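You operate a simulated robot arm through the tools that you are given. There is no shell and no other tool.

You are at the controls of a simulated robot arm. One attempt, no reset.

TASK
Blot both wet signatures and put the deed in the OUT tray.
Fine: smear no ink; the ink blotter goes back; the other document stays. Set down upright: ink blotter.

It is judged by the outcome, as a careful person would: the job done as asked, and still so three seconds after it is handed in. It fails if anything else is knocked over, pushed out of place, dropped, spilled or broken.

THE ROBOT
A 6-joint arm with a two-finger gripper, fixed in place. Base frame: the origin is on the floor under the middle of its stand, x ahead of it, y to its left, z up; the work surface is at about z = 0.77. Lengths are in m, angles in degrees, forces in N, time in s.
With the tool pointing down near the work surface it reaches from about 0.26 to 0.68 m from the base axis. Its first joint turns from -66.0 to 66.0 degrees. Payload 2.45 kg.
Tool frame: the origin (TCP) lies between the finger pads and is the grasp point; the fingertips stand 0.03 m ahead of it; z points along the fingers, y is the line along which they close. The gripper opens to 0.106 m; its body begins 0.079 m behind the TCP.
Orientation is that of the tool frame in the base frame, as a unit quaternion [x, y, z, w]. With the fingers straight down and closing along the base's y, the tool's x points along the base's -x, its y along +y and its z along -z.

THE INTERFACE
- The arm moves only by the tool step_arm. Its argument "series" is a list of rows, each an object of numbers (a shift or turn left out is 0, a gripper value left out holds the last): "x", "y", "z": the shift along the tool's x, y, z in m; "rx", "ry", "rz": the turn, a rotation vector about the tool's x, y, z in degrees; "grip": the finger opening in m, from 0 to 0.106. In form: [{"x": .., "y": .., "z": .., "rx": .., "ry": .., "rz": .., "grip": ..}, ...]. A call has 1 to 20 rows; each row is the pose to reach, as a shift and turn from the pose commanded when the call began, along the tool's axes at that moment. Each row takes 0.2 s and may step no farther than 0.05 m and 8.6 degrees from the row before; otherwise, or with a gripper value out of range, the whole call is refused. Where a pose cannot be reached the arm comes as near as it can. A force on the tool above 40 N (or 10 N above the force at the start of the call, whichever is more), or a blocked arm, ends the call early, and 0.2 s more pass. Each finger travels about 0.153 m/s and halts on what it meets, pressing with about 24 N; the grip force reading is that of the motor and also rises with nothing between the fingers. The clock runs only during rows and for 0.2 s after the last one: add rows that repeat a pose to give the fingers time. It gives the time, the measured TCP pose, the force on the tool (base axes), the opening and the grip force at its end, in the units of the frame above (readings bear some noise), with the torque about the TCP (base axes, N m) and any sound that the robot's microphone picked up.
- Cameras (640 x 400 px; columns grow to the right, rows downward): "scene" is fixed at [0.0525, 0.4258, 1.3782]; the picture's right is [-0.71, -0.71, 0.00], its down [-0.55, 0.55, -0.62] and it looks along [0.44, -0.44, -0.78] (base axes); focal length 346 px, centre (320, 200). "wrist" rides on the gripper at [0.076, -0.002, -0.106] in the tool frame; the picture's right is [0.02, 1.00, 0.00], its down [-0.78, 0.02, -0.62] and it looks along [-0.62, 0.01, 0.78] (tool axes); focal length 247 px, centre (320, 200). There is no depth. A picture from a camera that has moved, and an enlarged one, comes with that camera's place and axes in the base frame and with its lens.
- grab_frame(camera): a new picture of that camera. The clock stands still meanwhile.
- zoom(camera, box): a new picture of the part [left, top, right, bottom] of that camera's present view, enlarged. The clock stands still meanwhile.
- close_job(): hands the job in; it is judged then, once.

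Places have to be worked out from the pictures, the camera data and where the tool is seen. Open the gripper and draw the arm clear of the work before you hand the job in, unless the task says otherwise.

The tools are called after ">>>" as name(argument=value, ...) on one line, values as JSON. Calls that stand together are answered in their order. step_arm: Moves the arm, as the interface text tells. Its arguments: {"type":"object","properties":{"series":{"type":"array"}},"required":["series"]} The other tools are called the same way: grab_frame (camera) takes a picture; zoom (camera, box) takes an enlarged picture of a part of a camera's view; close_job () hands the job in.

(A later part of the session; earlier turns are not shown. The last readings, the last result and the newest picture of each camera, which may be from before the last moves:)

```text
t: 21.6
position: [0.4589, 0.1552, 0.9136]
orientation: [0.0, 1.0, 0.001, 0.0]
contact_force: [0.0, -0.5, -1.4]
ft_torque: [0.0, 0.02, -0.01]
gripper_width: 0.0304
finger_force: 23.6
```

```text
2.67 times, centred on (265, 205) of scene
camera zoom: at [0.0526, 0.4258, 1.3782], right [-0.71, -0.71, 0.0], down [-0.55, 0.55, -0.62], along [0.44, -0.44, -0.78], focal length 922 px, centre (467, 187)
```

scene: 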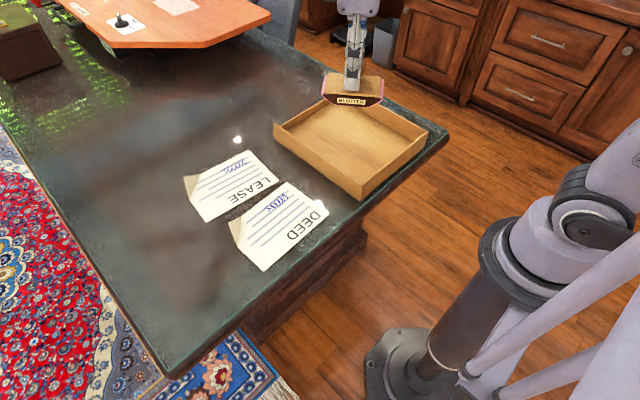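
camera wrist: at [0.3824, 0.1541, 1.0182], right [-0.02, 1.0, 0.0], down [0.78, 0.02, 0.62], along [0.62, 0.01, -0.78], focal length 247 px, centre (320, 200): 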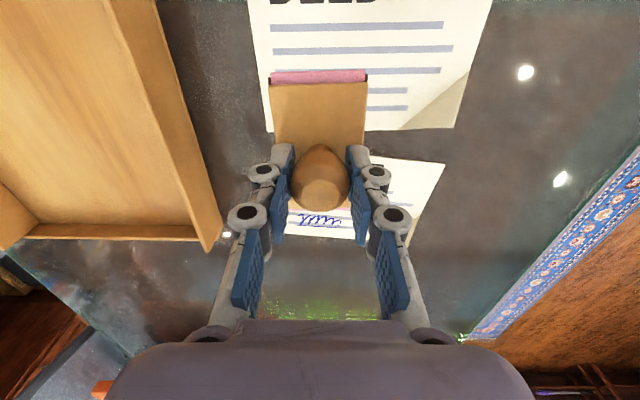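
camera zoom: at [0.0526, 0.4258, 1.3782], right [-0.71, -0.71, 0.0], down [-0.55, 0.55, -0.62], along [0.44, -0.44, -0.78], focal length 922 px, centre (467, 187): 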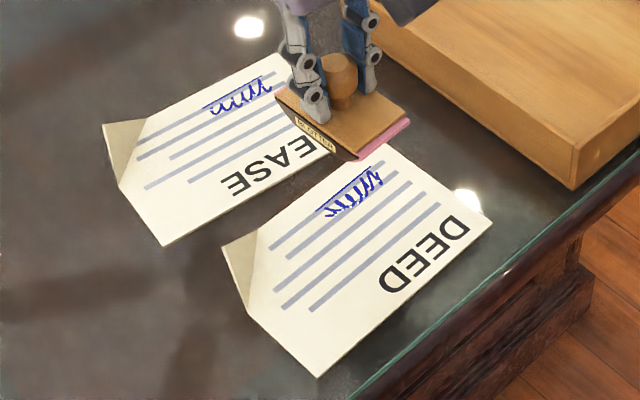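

The first press is done and lifted cleanly. The y reading has crept by about 3 mm over the last few moves, so before pressing again I'll check whether the arm drifts while idle.

>>> step_arm(series=[{"z": 0.0}, {"z": 0.0}, {"z": 0.0}])

>>> zoom(camera="wrist", box=[240, 0, 500, 140])

>>> zoom(camera="scene", box=[230, 180, 300, 225])

>>> zoom(camera="scene", box=[210, 145, 280, 190])

```text
t: 22.4
position: [0.4589, 0.1554, 0.9121]
orientation: [0.0, 1.0, 0.001, 0.001]
contact_force: [0.3, -0.3, -1.8]
ft_torque: [0.03, 0.03, -0.03]
gripper_width: 0.0303
finger_force: 24.3
```

```text
2.46 times, centred on (370, 70) of wrist
camera zoom: at [0.3825, 0.1541, 1.0178], right [-0.02, 1.0, 0.0], down [0.78, 0.02, 0.62], along [0.62, 0.01, -0.78], focal length 608 px, centre (197, 520)
```

zoom: 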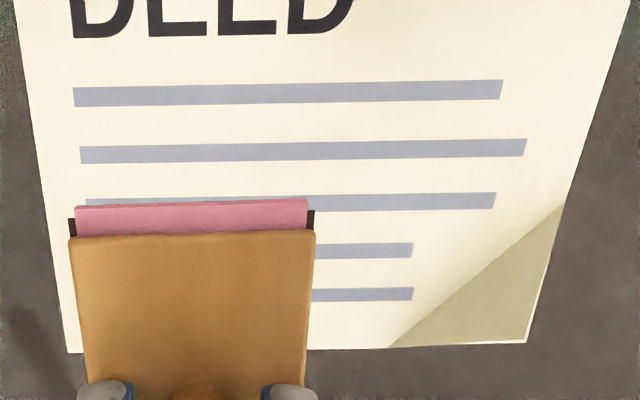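

```text
8.89 times, centred on (265, 202) of scene
camera zoom: at [0.0526, 0.4258, 1.3782], right [-0.71, -0.71, 0.0], down [-0.55, 0.55, -0.62], along [0.44, -0.44, -0.78], focal length 3072 px, centre (809, 178)
```

zoom: 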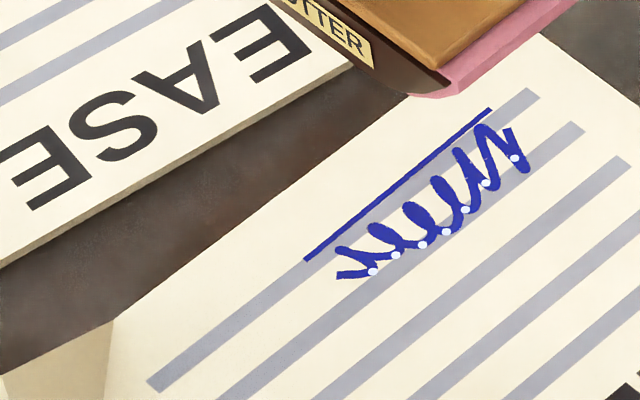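

```text
8.89 times, centred on (245, 168) of scene
camera zoom: at [0.0526, 0.4258, 1.3782], right [-0.71, -0.71, 0.0], down [-0.55, 0.55, -0.62], along [0.44, -0.44, -0.78], focal length 3072 px, centre (987, 489)
```

zoom: 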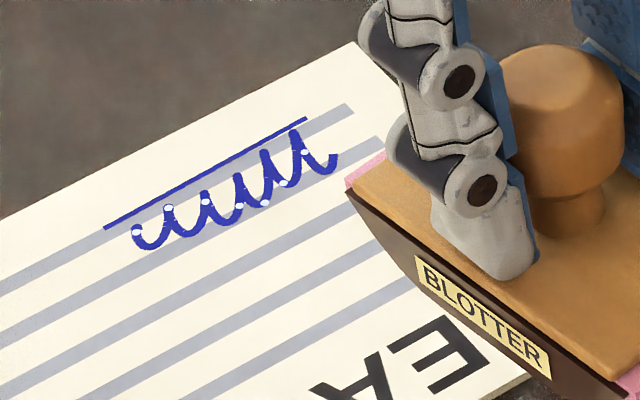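

There's no idle drift, and no smear is visible. The wet glints still show, so I'll blot the whole length. Next press is shifted +0.019 in y to cover the deed signature's right part, held longer.

>>> step_arm(series=[{"y": 0.019, "z": 0.0}, {"y": 0.019, "z": 0.03}, {"y": 0.019, "z": 0.055}, {"y": 0.019, "z": 0.068}, {"y": 0.019, "z": 0.074}, {"y": 0.019, "z": 0.076}, {"y": 0.019, "z": 0.0775}, {"y": 0.019, "z": 0.0785}, {"y": 0.019, "z": 0.079}, {"y": 0.019, "z": 0.079}])

```text
t: 24.6
position: [0.4591, 0.177, 0.8318]
orientation: [0.001, 1.0, 0.001, 0.001]
contact_force: [0.0, -0.1, 0.5]
ft_torque: [-0.02, -0.03, 0.04]
gripper_width: 0.03
finger_force: 24.5
```

>>> step_arm(series=[{"z": 0.0005}, {"z": 0.001}, {"z": 0.0015}, {"z": 0.0015}, {"z": 0.0015}, {"z": 0.0015}, {"z": 0.0015}, {"z": 0.0015}, {"z": 0.0015}, {"z": 0.0015}])

```text
t: 26.8
position: [0.4589, 0.1767, 0.8288]
orientation: [0.0, 1.0, 0.0, 0.001]
contact_force: [0.1, -0.2, 15.0]
ft_torque: [0.0, 0.01, 0.0]
gripper_width: 0.0302
finger_force: 23.7
```

That gave about 15 N, held straight down for more than a second with no lateral force. I'll lift off vertically and look at the signature.

>>> step_arm(series=[{"z": -0.001}, {"z": -0.002}, {"z": -0.005}, {"z": -0.012}, {"z": -0.03}, {"z": -0.06}, {"z": -0.08}, {"z": -0.08}])

>>> zoom(camera="scene", box=[230, 180, 300, 225])

```text
t: 28.6
position: [0.4615, 0.1759, 0.9087]
orientation: [0.0, 1.0, 0.0, 0.001]
contact_force: [-0.2, 0.2, -2.5]
ft_torque: [-0.03, -0.03, -0.01]
gripper_width: 0.0301
finger_force: 23.8
```

```text
8.89 times, centred on (265, 202) of scene
camera zoom: at [0.0526, 0.4258, 1.3782], right [-0.71, -0.71, 0.0], down [-0.55, 0.55, -0.62], along [0.44, -0.44, -0.78], focal length 3072 px, centre (809, 178)
```

zoom: 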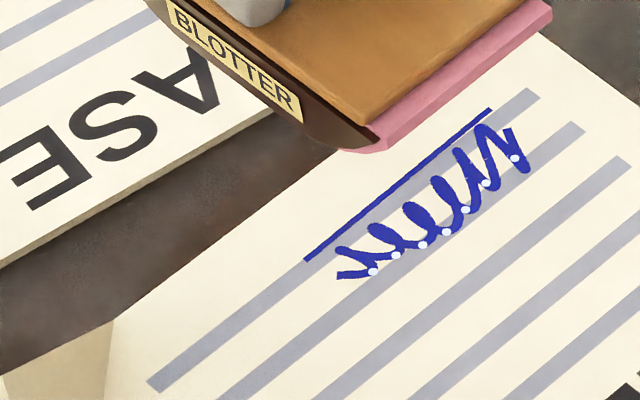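

The ink is intact and the glints are still visible. I'll do the third press to cover the left part of the deed signature (TCP y ≈ 0.139).

>>> step_arm(series=[{"y": -0.019, "z": 0.0}, {"y": -0.037, "z": 0.01}, {"y": -0.037, "z": 0.04}, {"y": -0.037, "z": 0.06}, {"y": -0.037, "z": 0.07}, {"y": -0.037, "z": 0.074}, {"y": -0.037, "z": 0.076}, {"y": -0.037, "z": 0.0775}, {"y": -0.037, "z": 0.0785}, {"y": -0.037, "z": 0.0785}])

```text
t: 30.8
position: [0.461, 0.1388, 0.8305]
orientation: [0.0, 1.0, 0.0, 0.002]
contact_force: [-0.3, -0.3, -1.3]
ft_torque: [0.0, -0.01, 0.01]
gripper_width: 0.0304
finger_force: 24.1
```

>>> step_arm(series=[{"z": 0.0005}, {"z": 0.001}, {"z": 0.0015}, {"z": 0.002}, {"z": 0.002}, {"z": 0.002}, {"z": 0.002}, {"z": 0.002}, {"z": 0.002}, {"z": 0.002}])

```text
t: 33.0
position: [0.4586, 0.1393, 0.8302]
orientation: [0.0, 1.0, 0.001, 0.001]
contact_force: [-0.1, -0.7, 13.5]
ft_torque: [0.01, 0.04, 0.0]
gripper_width: 0.0302
finger_force: 23.5
```

The press was firm and clean at about 13.5 N. I'll lift straight up and check the glints.

>>> step_arm(series=[{"z": -0.001}, {"z": -0.002}, {"z": -0.005}, {"z": -0.012}, {"z": -0.03}, {"z": -0.06}, {"z": -0.08}, {"z": -0.08}])

>>> zoom(camera="scene", box=[230, 180, 300, 225])

>>> grab_frame(camera="wrist")

```text
t: 34.8
position: [0.4577, 0.1393, 0.9092]
orientation: [0.0, 1.0, 0.0, 0.001]
contact_force: [-0.2, -0.2, -1.4]
ft_torque: [0.0, 0.0, 0.01]
gripper_width: 0.03
finger_force: 24.2
```

```text
8.89 times, centred on (265, 202) of scene
camera zoom: at [0.0526, 0.4258, 1.3782], right [-0.71, -0.71, 0.0], down [-0.55, 0.55, -0.62], along [0.44, -0.44, -0.78], focal length 3072 px, centre (809, 178)
```

zoom: 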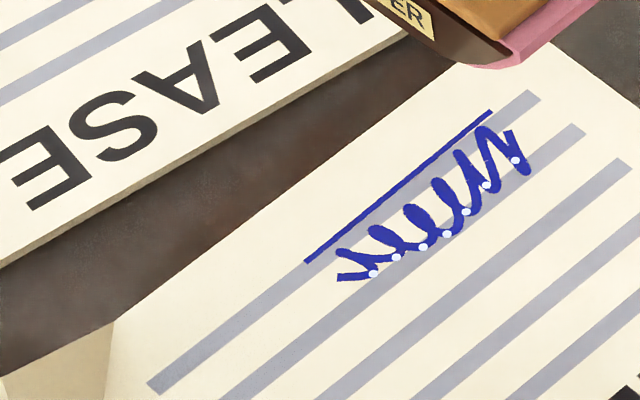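

```text
taken
camera wrist: at [0.3811, 0.1384, 1.0144], right [-0.02, 1.0, 0.0], down [0.78, 0.02, 0.62], along [0.62, 0.01, -0.78], focal length 247 px, centre (320, 200)
```

wrist: 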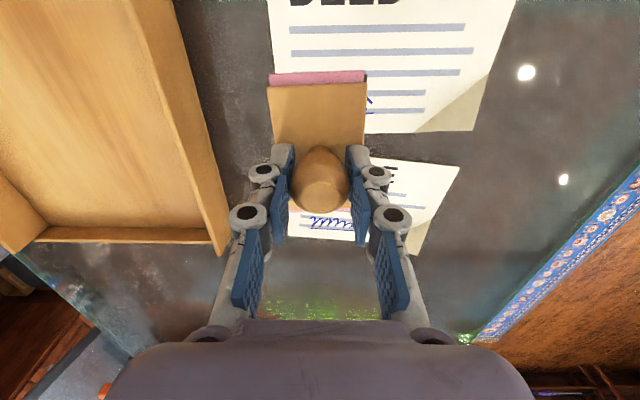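

The ink is undisturbed, but the glints look unchanged. I'll compare the blotted deed signature with the untouched lease one at maximum zoom to see whether anything has changed.

>>> zoom(camera="scene", box=[262, 188, 294, 214])

>>> zoom(camera="scene", box=[218, 153, 250, 179])

```text
15.38 times, centred on (278, 201) of scene
camera zoom: at [0.0526, 0.4258, 1.3782], right [-0.71, -0.71, 0.0], down [-0.55, 0.55, -0.62], along [0.44, -0.44, -0.78], focal length 5318 px, centre (966, 185)
```

zoom: 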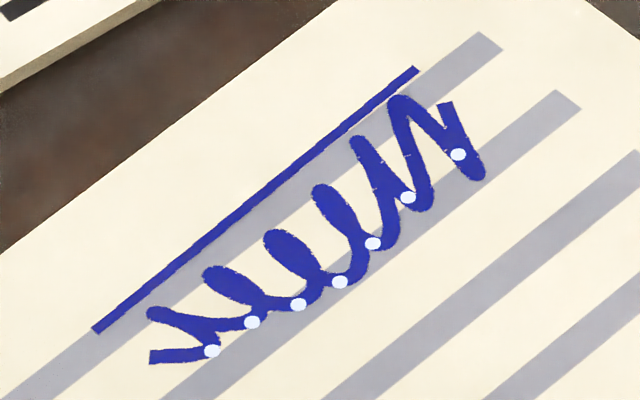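

```text
15.38 times, centred on (234, 166) of scene
camera zoom: at [0.0526, 0.4258, 1.3782], right [-0.71, -0.71, 0.0], down [-0.55, 0.55, -0.62], along [0.44, -0.44, -0.78], focal length 5318 px, centre (1643, 723)
```

zoom: 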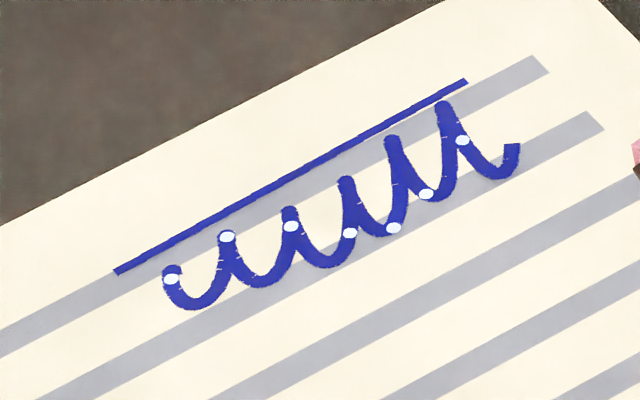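

The signature (0.065 m) is longer than the pad is wide, and the usual way to use a rocker is to align its long axis with the writing and rock it across. I'll lift, yaw the blotter 90° so its long axis runs along the signature, and centre it.

>>> step_arm(series=[{"y": 0.004, "rz": -8}, {"y": 0.008, "rz": -16}, {"y": 0.012, "rz": -24}, {"y": 0.016, "rz": -32}, {"y": 0.02, "rz": -40}, {"y": 0.0235, "rz": -48}, {"y": 0.0235, "rz": -56}, {"y": 0.0235, "rz": -64}, {"y": 0.0235, "rz": -72}, {"y": 0.0235, "rz": -80}, {"y": 0.0235, "rz": -88}, {"y": 0.0235, "rz": -90}, {"y": 0.0235, "rz": -90}])

>>> grab_frame(camera="wrist")

>>> grab_frame(camera="scene")

```text
t: 37.6
position: [0.4597, 0.1626, 0.9085]
orientation: [0.707, -0.707, 0.0, -0.002]
contact_force: [-1.0, -0.2, -2.1]
ft_torque: [0.03, 0.0, -0.01]
gripper_width: 0.03
finger_force: 23.9
```

```text
taken
camera wrist: at [0.4609, 0.0869, 1.0136], right [-1.0, -0.02, 0.0], down [-0.02, 0.78, 0.62], along [-0.01, 0.62, -0.78], focal length 247 px, centre (320, 200)
```

wrist: 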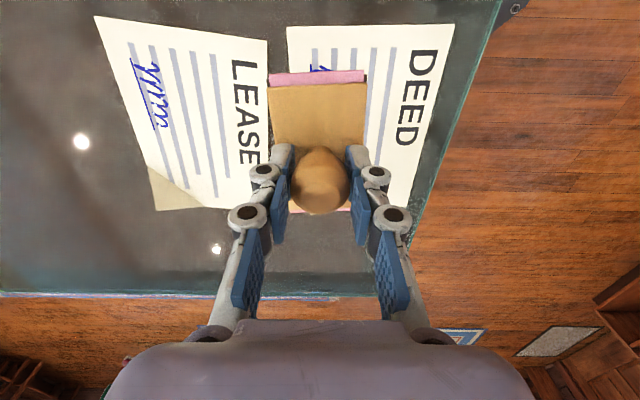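

```text
taken
```

scene: 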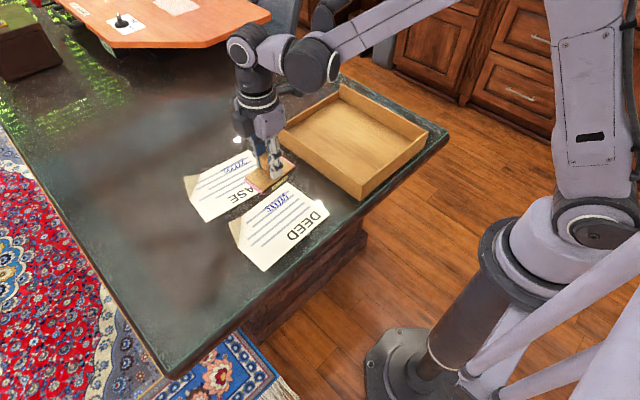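

The 90° yaw was reached and the blotter's long axis now lies along the signature. I'll make a small centring shift and descend to just above contact.

>>> step_arm(series=[{"x": 0.0015, "y": 0.002, "z": 0.02}, {"x": 0.0015, "y": 0.002, "z": 0.045}, {"x": 0.0015, "y": 0.002, "z": 0.062}, {"x": 0.0015, "y": 0.002, "z": 0.071}, {"x": 0.0015, "y": 0.002, "z": 0.074}, {"x": 0.0015, "y": 0.002, "z": 0.0755}, {"x": 0.0015, "y": 0.002, "z": 0.0765}, {"x": 0.0015, "y": 0.002, "z": 0.0765}])

>>> zoom(camera="scene", box=[220, 140, 320, 220])

>>> grab_frame(camera="wrist")

```text
t: 39.4
position: [0.4577, 0.1623, 0.8305]
orientation: [-0.707, 0.707, 0.0, 0.001]
contact_force: [0.0, 0.6, -1.9]
ft_torque: [0.01, 0.05, 0.01]
gripper_width: 0.0301
finger_force: 23.8
```

```text
5.00 times, centred on (270, 180) of scene
camera zoom: at [0.0526, 0.4258, 1.3782], right [-0.71, -0.71, 0.0], down [-0.55, 0.55, -0.62], along [0.44, -0.44, -0.78], focal length 1728 px, centre (570, 300)
```

zoom: 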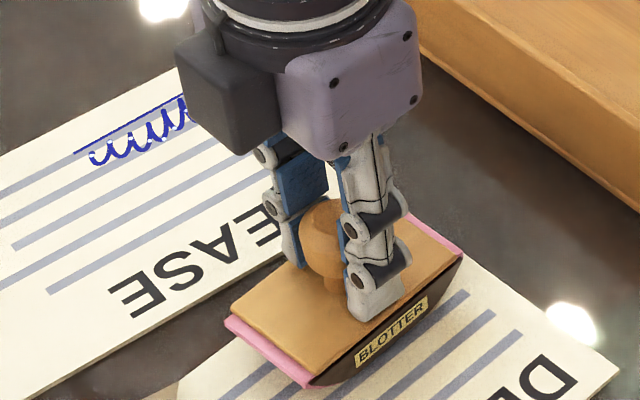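

```text
taken
camera wrist: at [0.4587, 0.0856, 0.9369], right [-1.0, -0.02, 0.0], down [-0.02, 0.78, 0.62], along [-0.01, 0.62, -0.78], focal length 247 px, centre (320, 200)
```

wrist: 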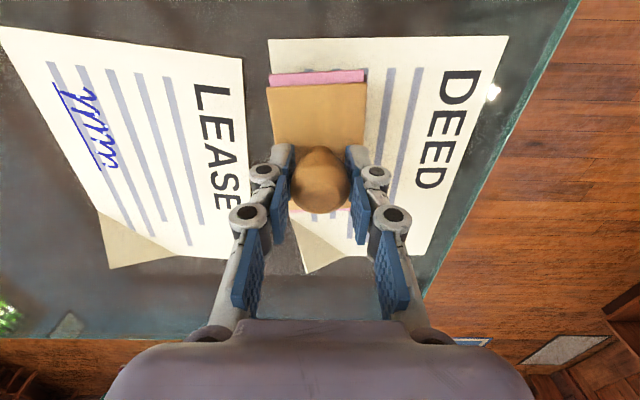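

The blotter fully covers the signature and is hovering about 1 mm above it. I'll press gently to a moderate force.

>>> step_arm(series=[{"z": 0.0005}, {"z": 0.001}, {"z": 0.0015}, {"z": 0.002}, {"z": 0.002}])

```text
t: 40.6
position: [0.4562, 0.1621, 0.8316]
orientation: [-0.707, 0.707, 0.0, 0.001]
contact_force: [-0.3, -0.9, -1.5]
ft_torque: [0.0, 0.0, -0.01]
gripper_width: 0.0302
finger_force: 23.9
```

>>> step_arm(series=[{"z": 0.0005}, {"z": 0.001}, {"z": 0.001}])

```text
t: 41.4
position: [0.4596, 0.1615, 0.8292]
orientation: [0.708, -0.707, 0.0, -0.001]
contact_force: [-0.3, 0.8, 10.2]
ft_torque: [0.05, 0.07, 0.01]
gripper_width: 0.0303
finger_force: 24.1
```

I'm reading about 12 N, flat on the paper. I'll hold a moment, then start rocking slowly toward +y, pivoting about the pad's flat edge so nothing slides.

>>> step_arm(series=[{"z": 0.0}, {"z": 0.0}, {"z": 0.0}, {"x": -0.0021, "z": -0.0007, "ry": 2}, {"x": -0.0042, "z": -0.0013, "ry": 4}, {"x": -0.0064, "z": -0.0018, "ry": 6}, {"x": -0.0064, "z": -0.0018, "ry": 6}])

>>> zoom(camera="scene", box=[220, 140, 320, 220])

```text
t: 43.0
position: [0.4576, 0.1674, 0.8307]
orientation: [0.707, -0.706, 0.038, 0.036]
contact_force: [-0.3, -0.5, 10.2]
ft_torque: [0.14, -0.11, -0.02]
gripper_width: 0.0302
finger_force: 24.5
```

```text
5.00 times, centred on (270, 180) of scene
camera zoom: at [0.0524, 0.4257, 1.3782], right [-0.71, -0.71, 0.0], down [-0.55, 0.55, -0.62], along [0.44, -0.44, -0.78], focal length 1728 px, centre (570, 300)
```

zoom: 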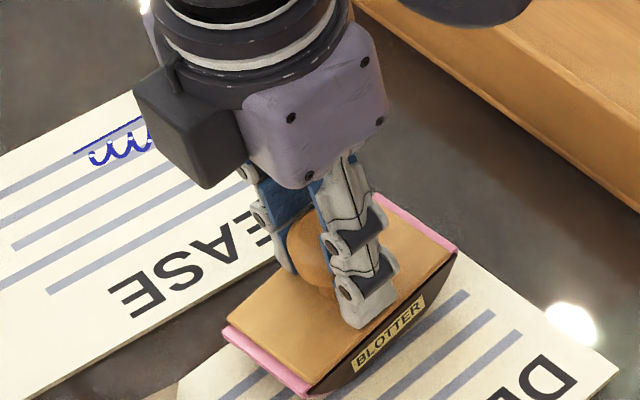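

The blotter is rocking cleanly on its edge: 10 N vertical and under 0.6 N of shear. I'll continue to 15°.

>>> step_arm(series=[{"x": -0.0016, "z": -0.0005, "ry": 1.5}, {"x": -0.00317, "z": -0.00099, "ry": 3}, {"x": -0.0048, "z": -0.0014, "ry": 4.5}, {"x": -0.0064, "z": -0.0018, "ry": 6}, {"x": -0.0064, "z": -0.0018, "ry": 6}])

```text
t: 44.2
position: [0.4575, 0.1741, 0.8336]
orientation: [-0.703, 0.704, -0.074, -0.073]
contact_force: [-0.1, -0.1, -0.9]
ft_torque: [0.08, -0.02, 0.0]
gripper_width: 0.0301
finger_force: 24.2
```

At 12° the load has gone light (about 1 N), so I'll lower about 0.6 mm to keep a firm contact.

>>> step_arm(series=[{"x": -0.0001, "z": 0.0003}, {"x": -0.0001, "z": 0.0006}, {"x": -0.0001, "z": 0.0006}])

>>> zoom(camera="scene", box=[220, 140, 320, 220])

```text
t: 45.0
position: [0.4581, 0.1739, 0.8319]
orientation: [-0.702, 0.704, -0.075, -0.074]
contact_force: [1.1, -0.7, 9.5]
ft_torque: [0.08, -0.21, -0.01]
gripper_width: 0.03
finger_force: 24.0
```

```text
5.00 times, centred on (270, 180) of scene
camera zoom: at [0.0524, 0.4257, 1.3782], right [-0.71, -0.71, 0.0], down [-0.55, 0.55, -0.62], along [0.44, -0.44, -0.78], focal length 1728 px, centre (570, 300)
```

zoom: 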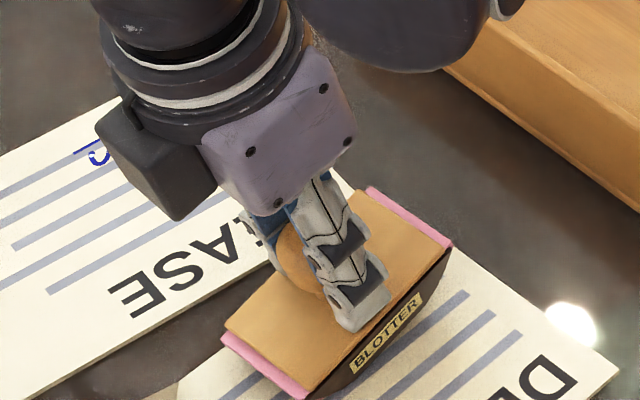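

Good contact at 12°, at about 11 N. I'll continue to 18° with the refined pivot.

>>> step_arm(series=[{"x": -0.0016, "z": -0.00044, "ry": 1.5}, {"x": -0.0032, "z": -0.00087, "ry": 3}, {"x": -0.0048, "z": -0.00122, "ry": 4.5}, {"x": -0.0064, "z": -0.00157, "ry": 6}, {"x": -0.0064, "z": -0.00157, "ry": 6}])

```text
t: 46.2
position: [0.4591, 0.1796, 0.8324]
orientation: [-0.698, 0.699, -0.112, -0.11]
contact_force: [-4.2, -1.0, 16.4]
ft_torque: [0.06, -0.11, 0.02]
gripper_width: 0.0299
finger_force: 24.3
```

Still stable at 18° (about 18 N), with some sideways load. I'll ease off slightly and finish the +y roll to 22°.

>>> step_arm(series=[{"x": -0.001, "z": -0.0006, "ry": 1}, {"x": -0.002, "z": -0.0009, "ry": 2}, {"x": -0.0035, "z": -0.0012, "ry": 3.3}, {"x": -0.0047, "z": -0.0015, "ry": 4.5}, {"x": -0.0047, "z": -0.0015, "ry": 4.5}])

>>> zoom(camera="scene", box=[220, 140, 320, 220])

```text
t: 47.4
position: [0.4583, 0.1854, 0.8327]
orientation: [0.694, -0.693, 0.139, 0.137]
contact_force: [-0.2, 0.9, 5.2]
ft_torque: [0.07, -0.18, 0.0]
gripper_width: 0.0302
finger_force: 24.7
```

```text
5.00 times, centred on (270, 180) of scene
camera zoom: at [0.0524, 0.4258, 1.3782], right [-0.71, -0.71, 0.0], down [-0.55, 0.55, -0.62], along [0.44, -0.44, -0.78], focal length 1728 px, centre (570, 300)
```

zoom: 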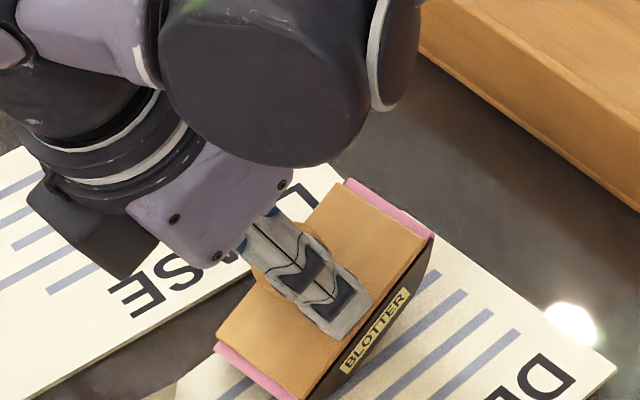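

Now at 22.5° with about 7 N on the pad's upturned facet. I'll hold briefly, lift straight up, and look at the signature.

>>> step_arm(series=[{"x": -0.0001, "z": 0.0002}, {"x": -0.0001, "z": 0.0002}, {"x": -0.0001, "z": 0.0002}, {"x": 0.0004, "z": -0.0009}, {"x": 0.0012, "z": -0.0028}, {"x": 0.0038, "z": -0.0092}, {"x": 0.0115, "z": -0.0277}, {"x": 0.023, "z": -0.0554}, {"x": 0.0344, "z": -0.083}, {"x": 0.0344, "z": -0.083}])

>>> grab_frame(camera="scene")

>>> zoom(camera="scene", box=[230, 180, 300, 225])

```text
t: 49.6
position: [0.4586, 0.1864, 0.9221]
orientation: [-0.693, 0.694, -0.137, -0.136]
contact_force: [0.1, -0.2, -1.8]
ft_torque: [0.02, -0.02, -0.01]
gripper_width: 0.0301
finger_force: 23.9
```

```text
taken
```

scene: 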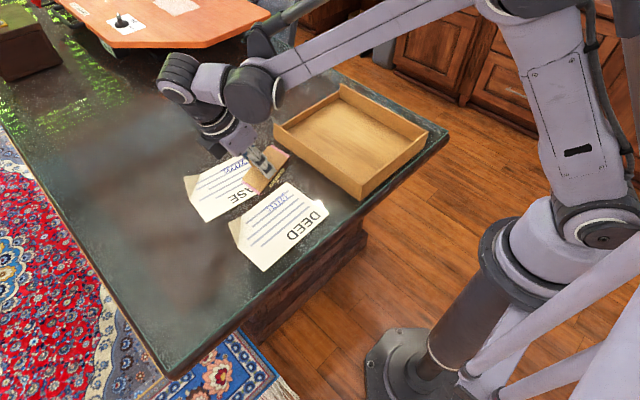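

```text
8.89 times, centred on (265, 202) of scene
camera zoom: at [0.0526, 0.4258, 1.3782], right [-0.71, -0.71, 0.0], down [-0.55, 0.55, -0.62], along [0.44, -0.44, -0.78], focal length 3072 px, centre (809, 178)
```

zoom: 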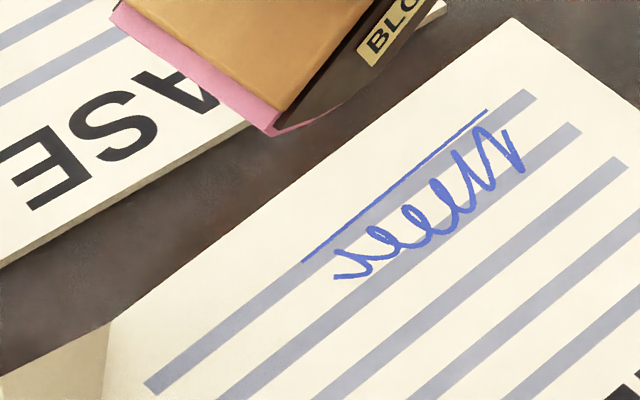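

Excellent: the deed's signature is now thin and dry-looking with no glints, so the lengthwise rocking worked and nothing smeared. I'll go vertical again and move toward the lease's signature.

>>> step_arm(series=[{"x": 0.006, "y": -0.01, "z": 0.0, "ry": -5.6}, {"x": 0.012, "y": -0.025, "z": 0.0, "ry": -11.2}, {"x": 0.018, "y": -0.042, "z": 0.0, "ry": -16.8}, {"x": 0.0228, "y": -0.0625, "z": 0.0, "ry": -22.5}, {"x": 0.0228, "y": -0.0625, "z": 0.0, "ry": -22.5}])

>>> grab_frame(camera="wrist")

>>> zoom(camera="scene", box=[170, 100, 330, 220])

```text
t: 50.8
position: [0.5206, 0.1643, 0.9302]
orientation: [-0.707, 0.707, 0.001, 0.002]
contact_force: [0.6, -1.2, -1.2]
ft_torque: [0.0, 0.0, 0.01]
gripper_width: 0.0303
finger_force: 24.1
```

```text
taken
camera wrist: at [0.5227, 0.0879, 1.0354], right [-1.0, -0.02, 0.0], down [-0.02, 0.78, 0.62], along [-0.01, 0.62, -0.78], focal length 247 px, centre (320, 200)
```

wrist: 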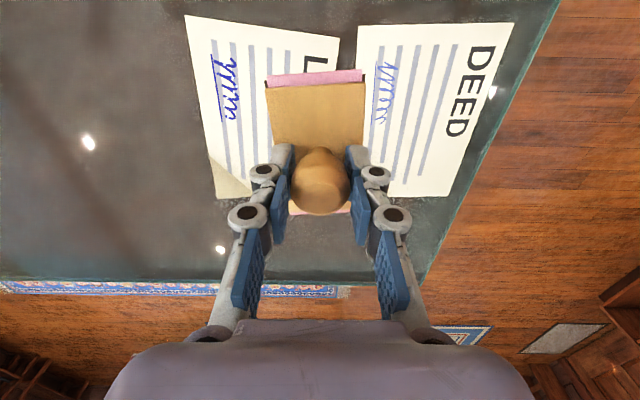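

```text
3.33 times, centred on (250, 160) of scene
camera zoom: at [0.0526, 0.4258, 1.3782], right [-0.71, -0.71, 0.0], down [-0.55, 0.55, -0.62], along [0.44, -0.44, -0.78], focal length 1152 px, centre (553, 333)
```

zoom: 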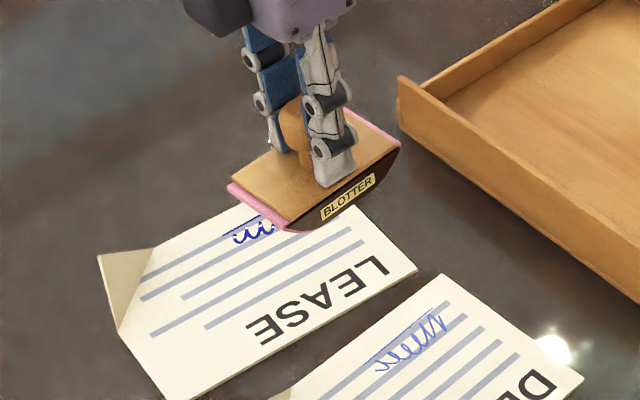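

>>> zoom(camera="wrist", box=[180, 10, 340, 130])

```text
3.33 times, centred on (260, 70) of wrist
camera zoom: at [0.5227, 0.0879, 1.0354], right [-1.0, -0.02, 0.0], down [-0.02, 0.78, 0.62], along [-0.01, 0.62, -0.78], focal length 823 px, centre (520, 633)
```

zoom: 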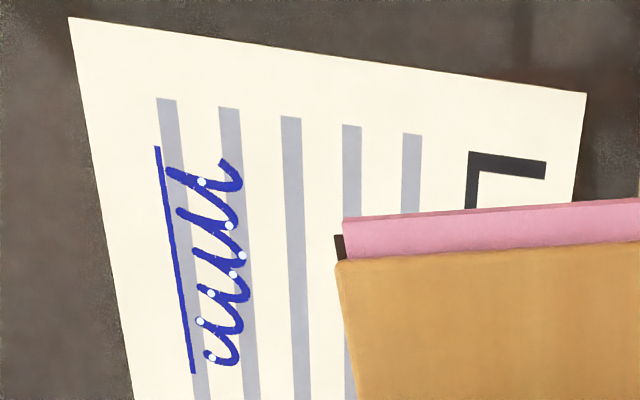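

Both views put the lease signature centre near (0.6155, 0.158), tilted about -5°. I'll move over it, yaw by 7° to match the writing, and come down to just above contact.

>>> step_arm(series=[{"x": 0.001, "y": -0.03, "rz": 2}, {"x": 0.002, "y": -0.062, "rz": 5}, {"x": 0.002, "y": -0.094, "rz": 7}, {"x": 0.002, "y": -0.094, "rz": 7}])

>>> grab_frame(camera="wrist")

>>> zoom(camera="scene", box=[160, 90, 320, 210])

```text
t: 51.8
position: [0.6165, 0.165, 0.9297]
orientation: [-0.662, 0.749, 0.0, 0.002]
contact_force: [0.9, -0.3, -2.1]
ft_torque: [0.03, 0.04, -0.01]
gripper_width: 0.0304
finger_force: 24.2
```

```text
taken
camera wrist: at [0.6072, 0.0902, 1.0362], right [-0.99, 0.1, 0.0], down [0.08, 0.78, 0.62], along [0.06, 0.62, -0.78], focal length 247 px, centre (320, 200)
```

wrist: 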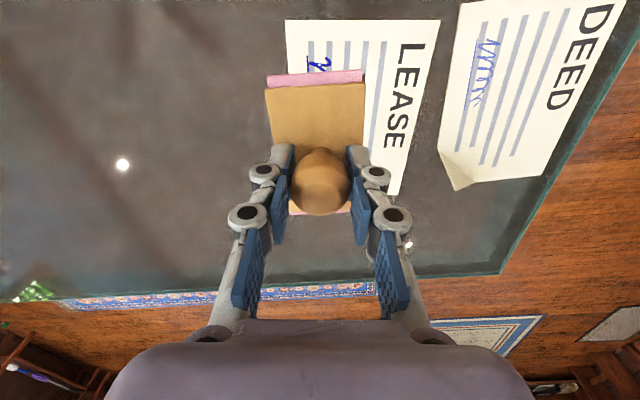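

```text
3.33 times, centred on (240, 150) of scene
camera zoom: at [0.0526, 0.4258, 1.3782], right [-0.71, -0.71, 0.0], down [-0.55, 0.55, -0.62], along [0.44, -0.44, -0.78], focal length 1152 px, centre (587, 367)
```

zoom: 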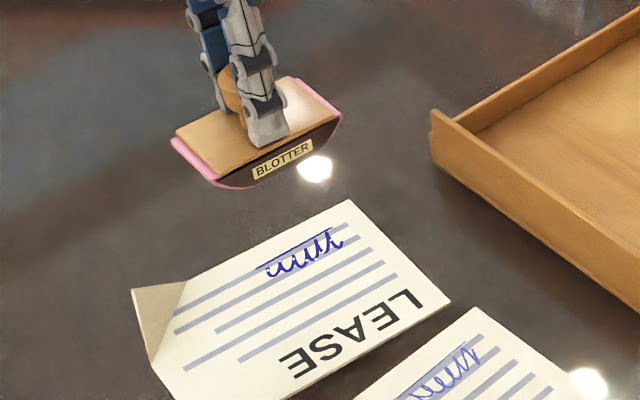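

The true TCP is about (0.614, 0.167), so I'll correct y by -4 mm while descending to just above contact.

>>> step_arm(series=[{"x": 0.004, "y": -0.0005, "z": 0.02}, {"x": 0.004, "y": -0.0005, "z": 0.05}, {"x": 0.004, "y": -0.0005, "z": 0.075}, {"x": 0.004, "y": -0.0005, "z": 0.09}, {"x": 0.004, "y": -0.0005, "z": 0.096}, {"x": 0.004, "y": -0.0005, "z": 0.0985}, {"x": 0.004, "y": -0.0005, "z": 0.0985}])

>>> grab_frame(camera="wrist")

>>> zoom(camera="scene", box=[180, 110, 290, 200])

```text
t: 53.4
position: [0.6144, 0.1598, 0.8336]
orientation: [-0.663, 0.749, 0.001, 0.001]
contact_force: [-0.8, 0.0, -2.3]
ft_torque: [-0.01, 0.0, -0.02]
gripper_width: 0.0301
finger_force: 23.7
```

```text
taken
camera wrist: at [0.6062, 0.0839, 0.9381], right [-0.99, 0.1, 0.0], down [0.08, 0.78, 0.62], along [0.06, 0.62, -0.78], focal length 247 px, centre (320, 200)
```

wrist: 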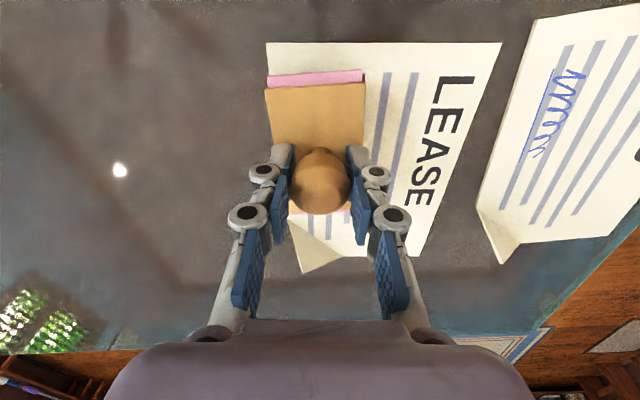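

```text
4.44 times, centred on (235, 155) of scene
camera zoom: at [0.0526, 0.4258, 1.3782], right [-0.71, -0.71, 0.0], down [-0.55, 0.55, -0.62], along [0.44, -0.44, -0.78], focal length 1536 px, centre (698, 400)
```

zoom: 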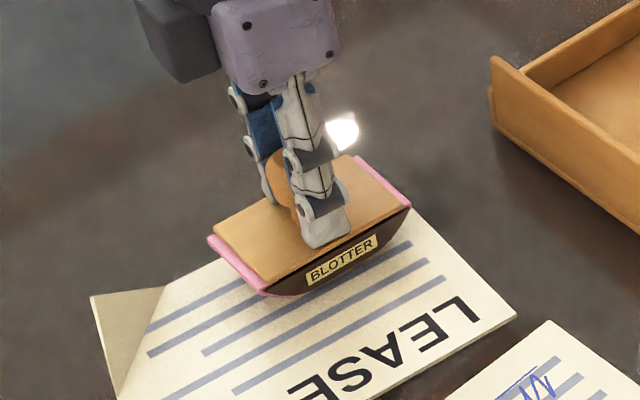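

The signature is fully under the blotter. I'll make a 2 mm y correction and then close to contact.

>>> step_arm(series=[{"x": -0.0021, "y": -0.0008, "z": 0.0}, {"x": -0.0021, "y": -0.0008, "z": 0.001}, {"x": -0.0021, "y": -0.0008, "z": 0.002}, {"x": -0.0021, "y": -0.0008, "z": 0.0025}, {"x": -0.0021, "y": -0.0008, "z": 0.003}, {"x": -0.0021, "y": -0.0008, "z": 0.003}])

```text
t: 54.8
position: [0.6154, 0.1607, 0.8286]
orientation: [-0.662, 0.749, 0.0, 0.001]
contact_force: [-0.7, 0.1, -0.8]
ft_torque: [0.02, 0.0, -0.01]
gripper_width: 0.0301
finger_force: 24.6
```

>>> step_arm(series=[{"z": 0.0004}, {"z": 0.0008}, {"z": 0.0012}, {"z": 0.0012}])

```text
t: 55.8
position: [0.6158, 0.1603, 0.8277]
orientation: [-0.663, 0.749, 0.0, 0.001]
contact_force: [0.6, 0.8, 1.0]
ft_torque: [0.0, 0.04, -0.06]
gripper_width: 0.0301
finger_force: 23.9
```

>>> step_arm(series=[{"z": 0.0004}, {"z": 0.0008}, {"z": 0.0008}])

```text
t: 56.6
position: [0.6145, 0.1604, 0.8285]
orientation: [-0.663, 0.749, -0.001, 0.0]
contact_force: [1.1, 0.7, 3.7]
ft_torque: [-0.05, -0.01, -0.02]
gripper_width: 0.0303
finger_force: 23.8
```

>>> step_arm(series=[{"z": 0.0004}, {"z": 0.0008}, {"z": 0.0008}, {"z": 0.0008}, {"z": 0.0008}, {"z": 0.0008}])

```text
t: 58.0
position: [0.6147, 0.1598, 0.8275]
orientation: [-0.663, 0.749, -0.001, 0.001]
contact_force: [0.4, 0.5, 17.9]
ft_torque: [-0.18, 0.07, -0.02]
gripper_width: 0.0299
finger_force: 24.0
```

Firm at about 19 N and flat. I'll ease slightly and begin the same slow no-slip rock along the writing direction.

>>> step_arm(series=[{"x": 0.0, "z": -0.0003}, {"x": -0.0021, "z": -0.0009, "ry": 2}, {"x": -0.0042, "z": -0.0014, "ry": 4}, {"x": -0.0064, "z": -0.0018, "ry": 6}, {"x": -0.0064, "z": -0.0018, "ry": 6}])

```text
t: 59.2
position: [0.6169, 0.166, 0.8294]
orientation: [-0.662, 0.748, -0.035, -0.039]
contact_force: [0.1, -0.5, 6.1]
ft_torque: [0.12, -0.15, -0.03]
gripper_width: 0.0301
finger_force: 24.0
```

It's rocking nicely at 6° (8 N, low shear). Continuing to 12°.

>>> step_arm(series=[{"x": -0.0016, "z": -0.0004, "ry": 1.5}, {"x": -0.0032, "z": -0.0008, "ry": 3}, {"x": -0.0048, "z": -0.00115, "ry": 4.5}, {"x": -0.0064, "z": -0.00148, "ry": 6}, {"x": -0.0064, "z": -0.00148, "ry": 6}])

```text
t: 60.4
position: [0.6173, 0.1726, 0.8297]
orientation: [-0.659, 0.745, -0.07, -0.078]
contact_force: [-1.6, 0.2, 19.1]
ft_torque: [0.26, -0.29, 0.05]
gripper_width: 0.03
finger_force: 24.4
```

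The load rose to about 21 N at 12°. I'll ease up about 0.6 mm while rolling on to 18°.

>>> step_arm(series=[{"x": -0.0015, "z": -0.001, "ry": 1.5}, {"x": -0.003, "z": -0.00167, "ry": 3}, {"x": -0.0046, "z": -0.0022, "ry": 4.5}, {"x": -0.00616, "z": -0.00274, "ry": 6}, {"x": -0.00616, "z": -0.00274, "ry": 6}])

```text
t: 61.6
position: [0.6171, 0.1795, 0.8304]
orientation: [-0.654, 0.74, -0.105, -0.116]
contact_force: [2.2, -2.5, 36.2]
ft_torque: [0.11, -0.93, -0.09]
gripper_width: 0.0302
finger_force: 23.9
```

Too firm at 36 N, with the load on one corner. I'll ease straight up right away by about 1.3 mm.

>>> step_arm(series=[{"x": 0.0002, "z": -0.0006}, {"x": 0.0004, "z": -0.00124}, {"x": 0.0004, "z": -0.00124}])

>>> zoom(camera="scene", box=[180, 110, 290, 200])

```text
t: 62.4
position: [0.6172, 0.1802, 0.8313]
orientation: [-0.654, 0.741, -0.104, -0.117]
contact_force: [0.4, -3.7, 15.5]
ft_torque: [-0.12, -0.46, -0.11]
gripper_width: 0.0301
finger_force: 24.0
```

```text
4.44 times, centred on (235, 155) of scene
camera zoom: at [0.0522, 0.4256, 1.3782], right [-0.71, -0.71, 0.0], down [-0.55, 0.55, -0.62], along [0.44, -0.44, -0.78], focal length 1536 px, centre (698, 400)
```

zoom: 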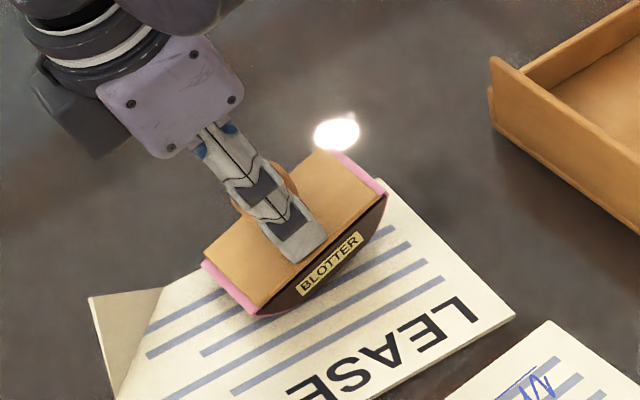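

The load is down to 15 N. I'll relieve the small sideways load, lift straight up, and check whether the lease signature has dried.

>>> step_arm(series=[{"x": 0.0003, "z": 0.0}, {"x": 0.0006, "z": -0.0006}, {"x": 0.001, "z": -0.0018}, {"x": 0.0018, "z": -0.0045}, {"x": 0.005, "z": -0.0145}, {"x": 0.0127, "z": -0.0382}, {"x": 0.0235, "z": -0.0714}, {"x": 0.0312, "z": -0.0952}, {"x": 0.0312, "z": -0.0952}])

>>> zoom(camera="scene", box=[200, 145, 270, 190])

>>> grab_frame(camera="scene")

```text
t: 64.4
position: [0.6188, 0.1794, 0.9314]
orientation: [-0.654, 0.741, -0.104, -0.116]
contact_force: [-0.3, 0.1, -2.4]
ft_torque: [0.03, -0.01, 0.01]
gripper_width: 0.0303
finger_force: 23.6
```

```text
8.89 times, centred on (235, 168) of scene
camera zoom: at [0.0526, 0.4258, 1.3782], right [-0.71, -0.71, 0.0], down [-0.55, 0.55, -0.62], along [0.44, -0.44, -0.78], focal length 3072 px, centre (1076, 489)
```

zoom: 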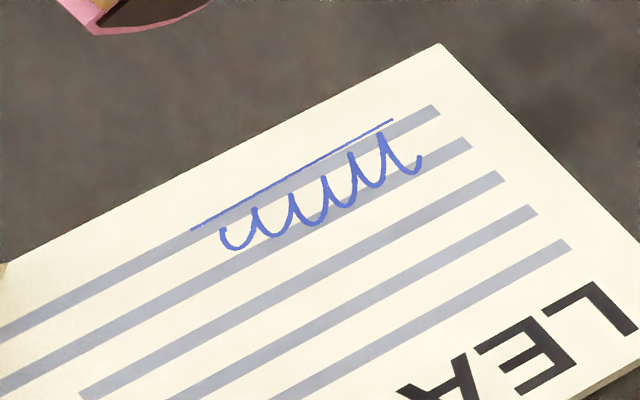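

```text
taken
```

scene: 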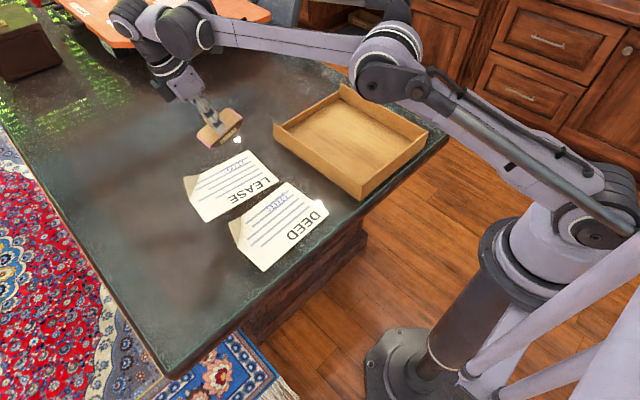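

Both signatures are now blotted: thin, dry strokes with no glints and no smears. Next I'll return the blotter. First I straighten the tool and rise a little.

>>> step_arm(series=[{"x": 0.002, "z": -0.0063, "ry": -6}, {"x": 0.004, "z": -0.0127, "ry": -12}, {"x": 0.0062, "z": -0.019, "ry": -18}, {"x": 0.0062, "z": -0.019, "ry": -18}])

```text
t: 65.4
position: [0.6186, 0.1787, 0.9507]
orientation: [-0.662, 0.749, 0.001, 0.002]
contact_force: [-0.6, -0.2, -0.9]
ft_torque: [0.04, -0.02, 0.01]
gripper_width: 0.0303
finger_force: 24.2
```

Now I'll yaw back and carry the blotter over to its original spot, well above the documents.

>>> step_arm(series=[{"x": -0.0158, "y": 0.0118, "rz": 7.55}, {"x": -0.0315, "y": 0.0237, "rz": 15.1}, {"x": -0.0473, "y": 0.0355, "rz": 22.65}, {"x": -0.0631, "y": 0.0473, "rz": 30.2}, {"x": -0.0788, "y": 0.0591, "rz": 37.7}, {"x": -0.0946, "y": 0.071, "rz": 45.3}, {"x": -0.1103, "y": 0.0828, "rz": 52.8}, {"x": -0.1261, "y": 0.0946, "rz": 60.4}, {"x": -0.1419, "y": 0.1064, "rz": 67.9}, {"x": -0.1576, "y": 0.1183, "rz": 75.5}, {"x": -0.1734, "y": 0.1301, "rz": 83}, {"x": -0.1734, "y": 0.1301, "rz": 83}])

>>> grab_frame(camera="wrist")

>>> zoom(camera="scene", box=[90, 120, 250, 280])

```text
t: 68.0
position: [0.5096, 0.3689, 0.9524]
orientation: [0.002, 1.0, 0.001, 0.0]
contact_force: [-0.4, -0.1, -1.5]
ft_torque: [-0.02, -0.03, 0.02]
gripper_width: 0.0303
finger_force: 24.1
```

```text
taken
camera wrist: at [0.4328, 0.3674, 1.0571], right [-0.02, 1.0, 0.0], down [0.78, 0.01, 0.62], along [0.62, 0.01, -0.78], focal length 247 px, centre (320, 200)
```

wrist: 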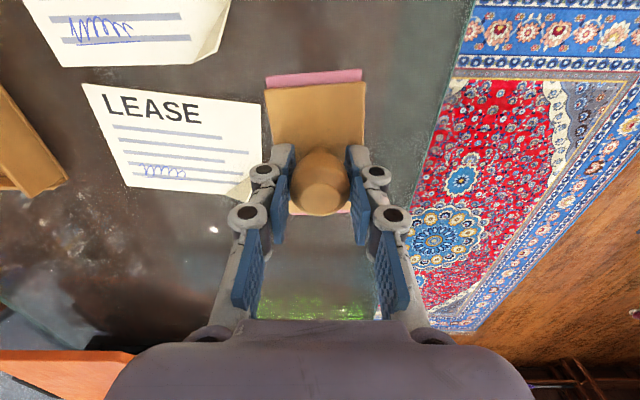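

```text
2.50 times, centred on (170, 200) of scene
camera zoom: at [0.0525, 0.4258, 1.3781], right [-0.71, -0.71, 0.0], down [-0.55, 0.55, -0.62], along [0.44, -0.44, -0.78], focal length 864 px, centre (695, 200)
```

zoom: 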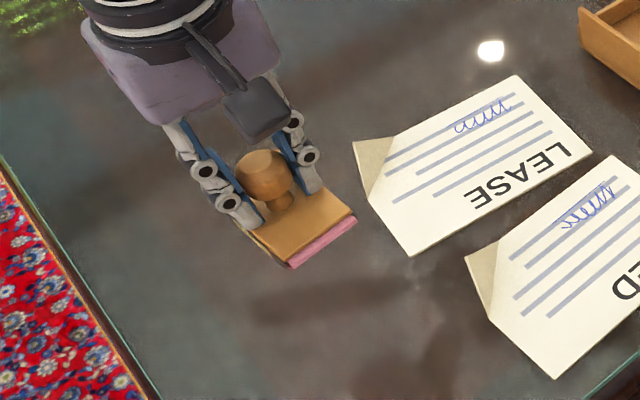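

>>> zoom(camera="wrist", box=[240, 50, 400, 230])

>>> zoom(camera="scene", box=[140, 170, 200, 240])

```text
2.22 times, centred on (320, 140) of wrist
camera zoom: at [0.4328, 0.3674, 1.0571], right [-0.02, 1.0, 0.0], down [0.78, 0.01, 0.62], along [0.62, 0.01, -0.78], focal length 549 px, centre (320, 333)
```

zoom: 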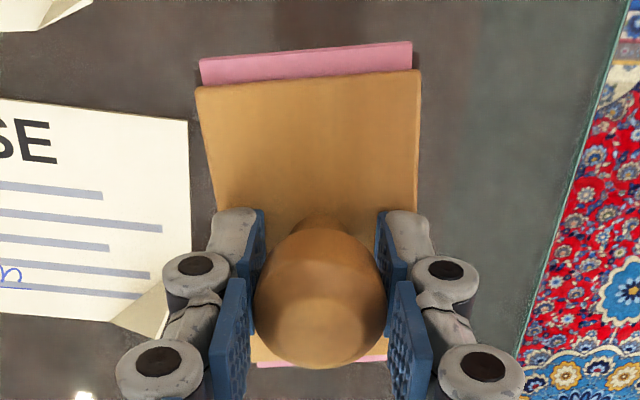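

```text
5.71 times, centred on (170, 205) of scene
camera zoom: at [0.0525, 0.4258, 1.3781], right [-0.71, -0.71, 0.0], down [-0.55, 0.55, -0.62], along [0.44, -0.44, -0.78], focal length 1975 px, centre (1177, 171)
```

zoom: 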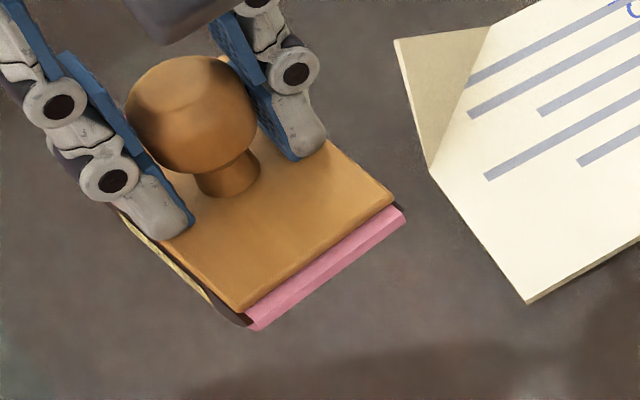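

The blotter has twisted about 3° in the grip, so I'll counter-rotate the tool by 3.2° and correct its position by a millimetre or so. Then I'll descend to just above the table at the original spot.

>>> step_arm(series=[{"x": 0.0005, "y": -0.0013, "z": 0.02, "rz": 1.6}, {"x": 0.0005, "y": -0.0013, "z": 0.05, "rz": 3.2}, {"x": 0.0005, "y": -0.0013, "z": 0.08, "rz": 3.2}, {"x": 0.0005, "y": -0.0013, "z": 0.1, "rz": 3.2}, {"x": 0.0005, "y": -0.0013, "z": 0.112, "rz": 3.2}, {"x": 0.0005, "y": -0.0013, "z": 0.117, "rz": 3.2}, {"x": 0.0005, "y": -0.0013, "z": 0.117, "rz": 3.2}])

>>> zoom(camera="scene", box=[120, 180, 240, 280])

>>> grab_frame(camera="wrist")

```text
t: 69.6
position: [0.5086, 0.3654, 0.8358]
orientation: [0.028, 1.0, 0.002, 0.0]
contact_force: [-0.4, 0.4, -1.5]
ft_torque: [0.0, -0.03, -0.01]
gripper_width: 0.0302
finger_force: 24.0
```

```text
4.00 times, centred on (180, 230) of scene
camera zoom: at [0.0526, 0.4258, 1.3781], right [-0.71, -0.71, 0.0], down [-0.55, 0.55, -0.62], along [0.44, -0.44, -0.78], focal length 1382 px, centre (880, 80)
```

zoom: 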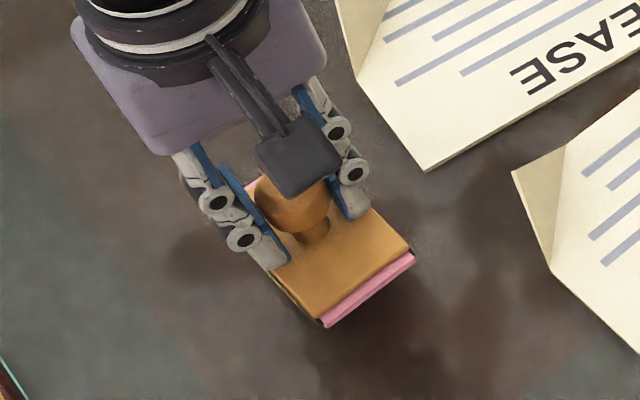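

```text
taken
camera wrist: at [0.4323, 0.3686, 0.9402], right [0.03, 1.0, 0.0], down [0.78, -0.03, 0.62], along [0.62, -0.02, -0.78], focal length 247 px, centre (320, 200)
```

wrist: 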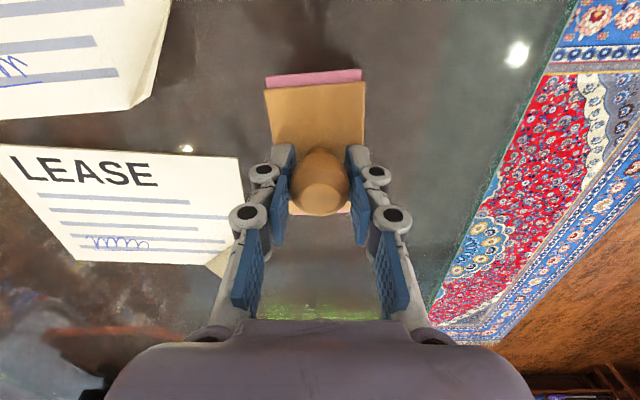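

From the same scene view used at pickup, the blotter would land about 3 mm too far in +x. I'll correct that and lower in small steps to touchdown.

>>> step_arm(series=[{"x": 0.003, "y": 0.0008, "z": 0.0}, {"x": 0.003, "y": 0.0008, "z": 0.002}, {"x": 0.003, "y": 0.0008, "z": 0.004}, {"x": 0.003, "y": 0.0008, "z": 0.005}, {"x": 0.003, "y": 0.0008, "z": 0.006}, {"x": 0.003, "y": 0.0008, "z": 0.006}])

>>> zoom(camera="scene", box=[120, 180, 240, 280])

```text
t: 71.0
position: [0.5059, 0.3671, 0.8294]
orientation: [0.028, 1.0, 0.001, 0.001]
contact_force: [0.1, -0.3, -2.1]
ft_torque: [0.02, -0.01, 0.03]
gripper_width: 0.0299
finger_force: 23.6
```

```text
4.00 times, centred on (180, 230) of scene
camera zoom: at [0.0526, 0.4258, 1.3781], right [-0.71, -0.71, 0.0], down [-0.55, 0.55, -0.62], along [0.44, -0.44, -0.78], focal length 1382 px, centre (880, 80)
```

zoom: 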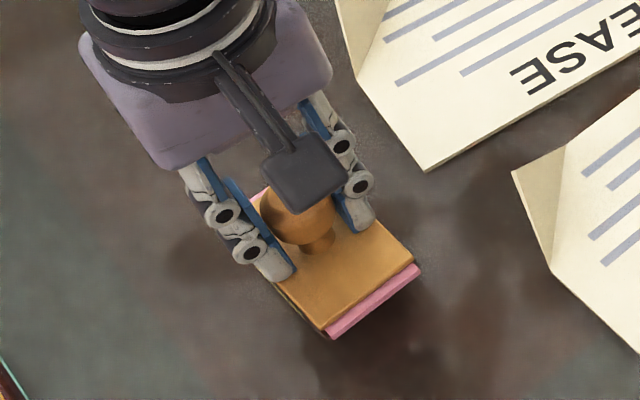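

The footprint now matches the original to about 1 mm. I'll lower the last millimetre until the weight transfers to the table.

>>> step_arm(series=[{"x": -0.001, "z": 0.0004}, {"x": -0.001, "z": 0.0008}, {"x": -0.001, "z": 0.0012}, {"x": -0.001, "z": 0.0012}])

```text
t: 72.0
position: [0.5076, 0.3678, 0.8283]
orientation: [0.028, 1.0, 0.001, 0.0]
contact_force: [-0.9, 0.7, -1.5]
ft_torque: [0.01, -0.01, -0.03]
gripper_width: 0.0301
finger_force: 24.0
```

>>> step_arm(series=[{"z": 0.0005}, {"z": 0.001}, {"z": 0.001}])

```text
t: 72.8
position: [0.5076, 0.3665, 0.8269]
orientation: [0.028, 1.0, 0.0, 0.001]
contact_force: [-1.1, 0.4, -1.8]
ft_torque: [0.02, 0.0, 0.03]
gripper_width: 0.0301
finger_force: 23.8
```

>>> step_arm(series=[{"z": 0.0005}, {"z": 0.001}, {"z": 0.001}])

```text
t: 73.6
position: [0.5065, 0.3683, 0.8266]
orientation: [0.028, 1.0, 0.001, 0.001]
contact_force: [0.1, -0.3, -1.6]
ft_torque: [0.0, 0.03, -0.02]
gripper_width: 0.0301
finger_force: 24.4
```

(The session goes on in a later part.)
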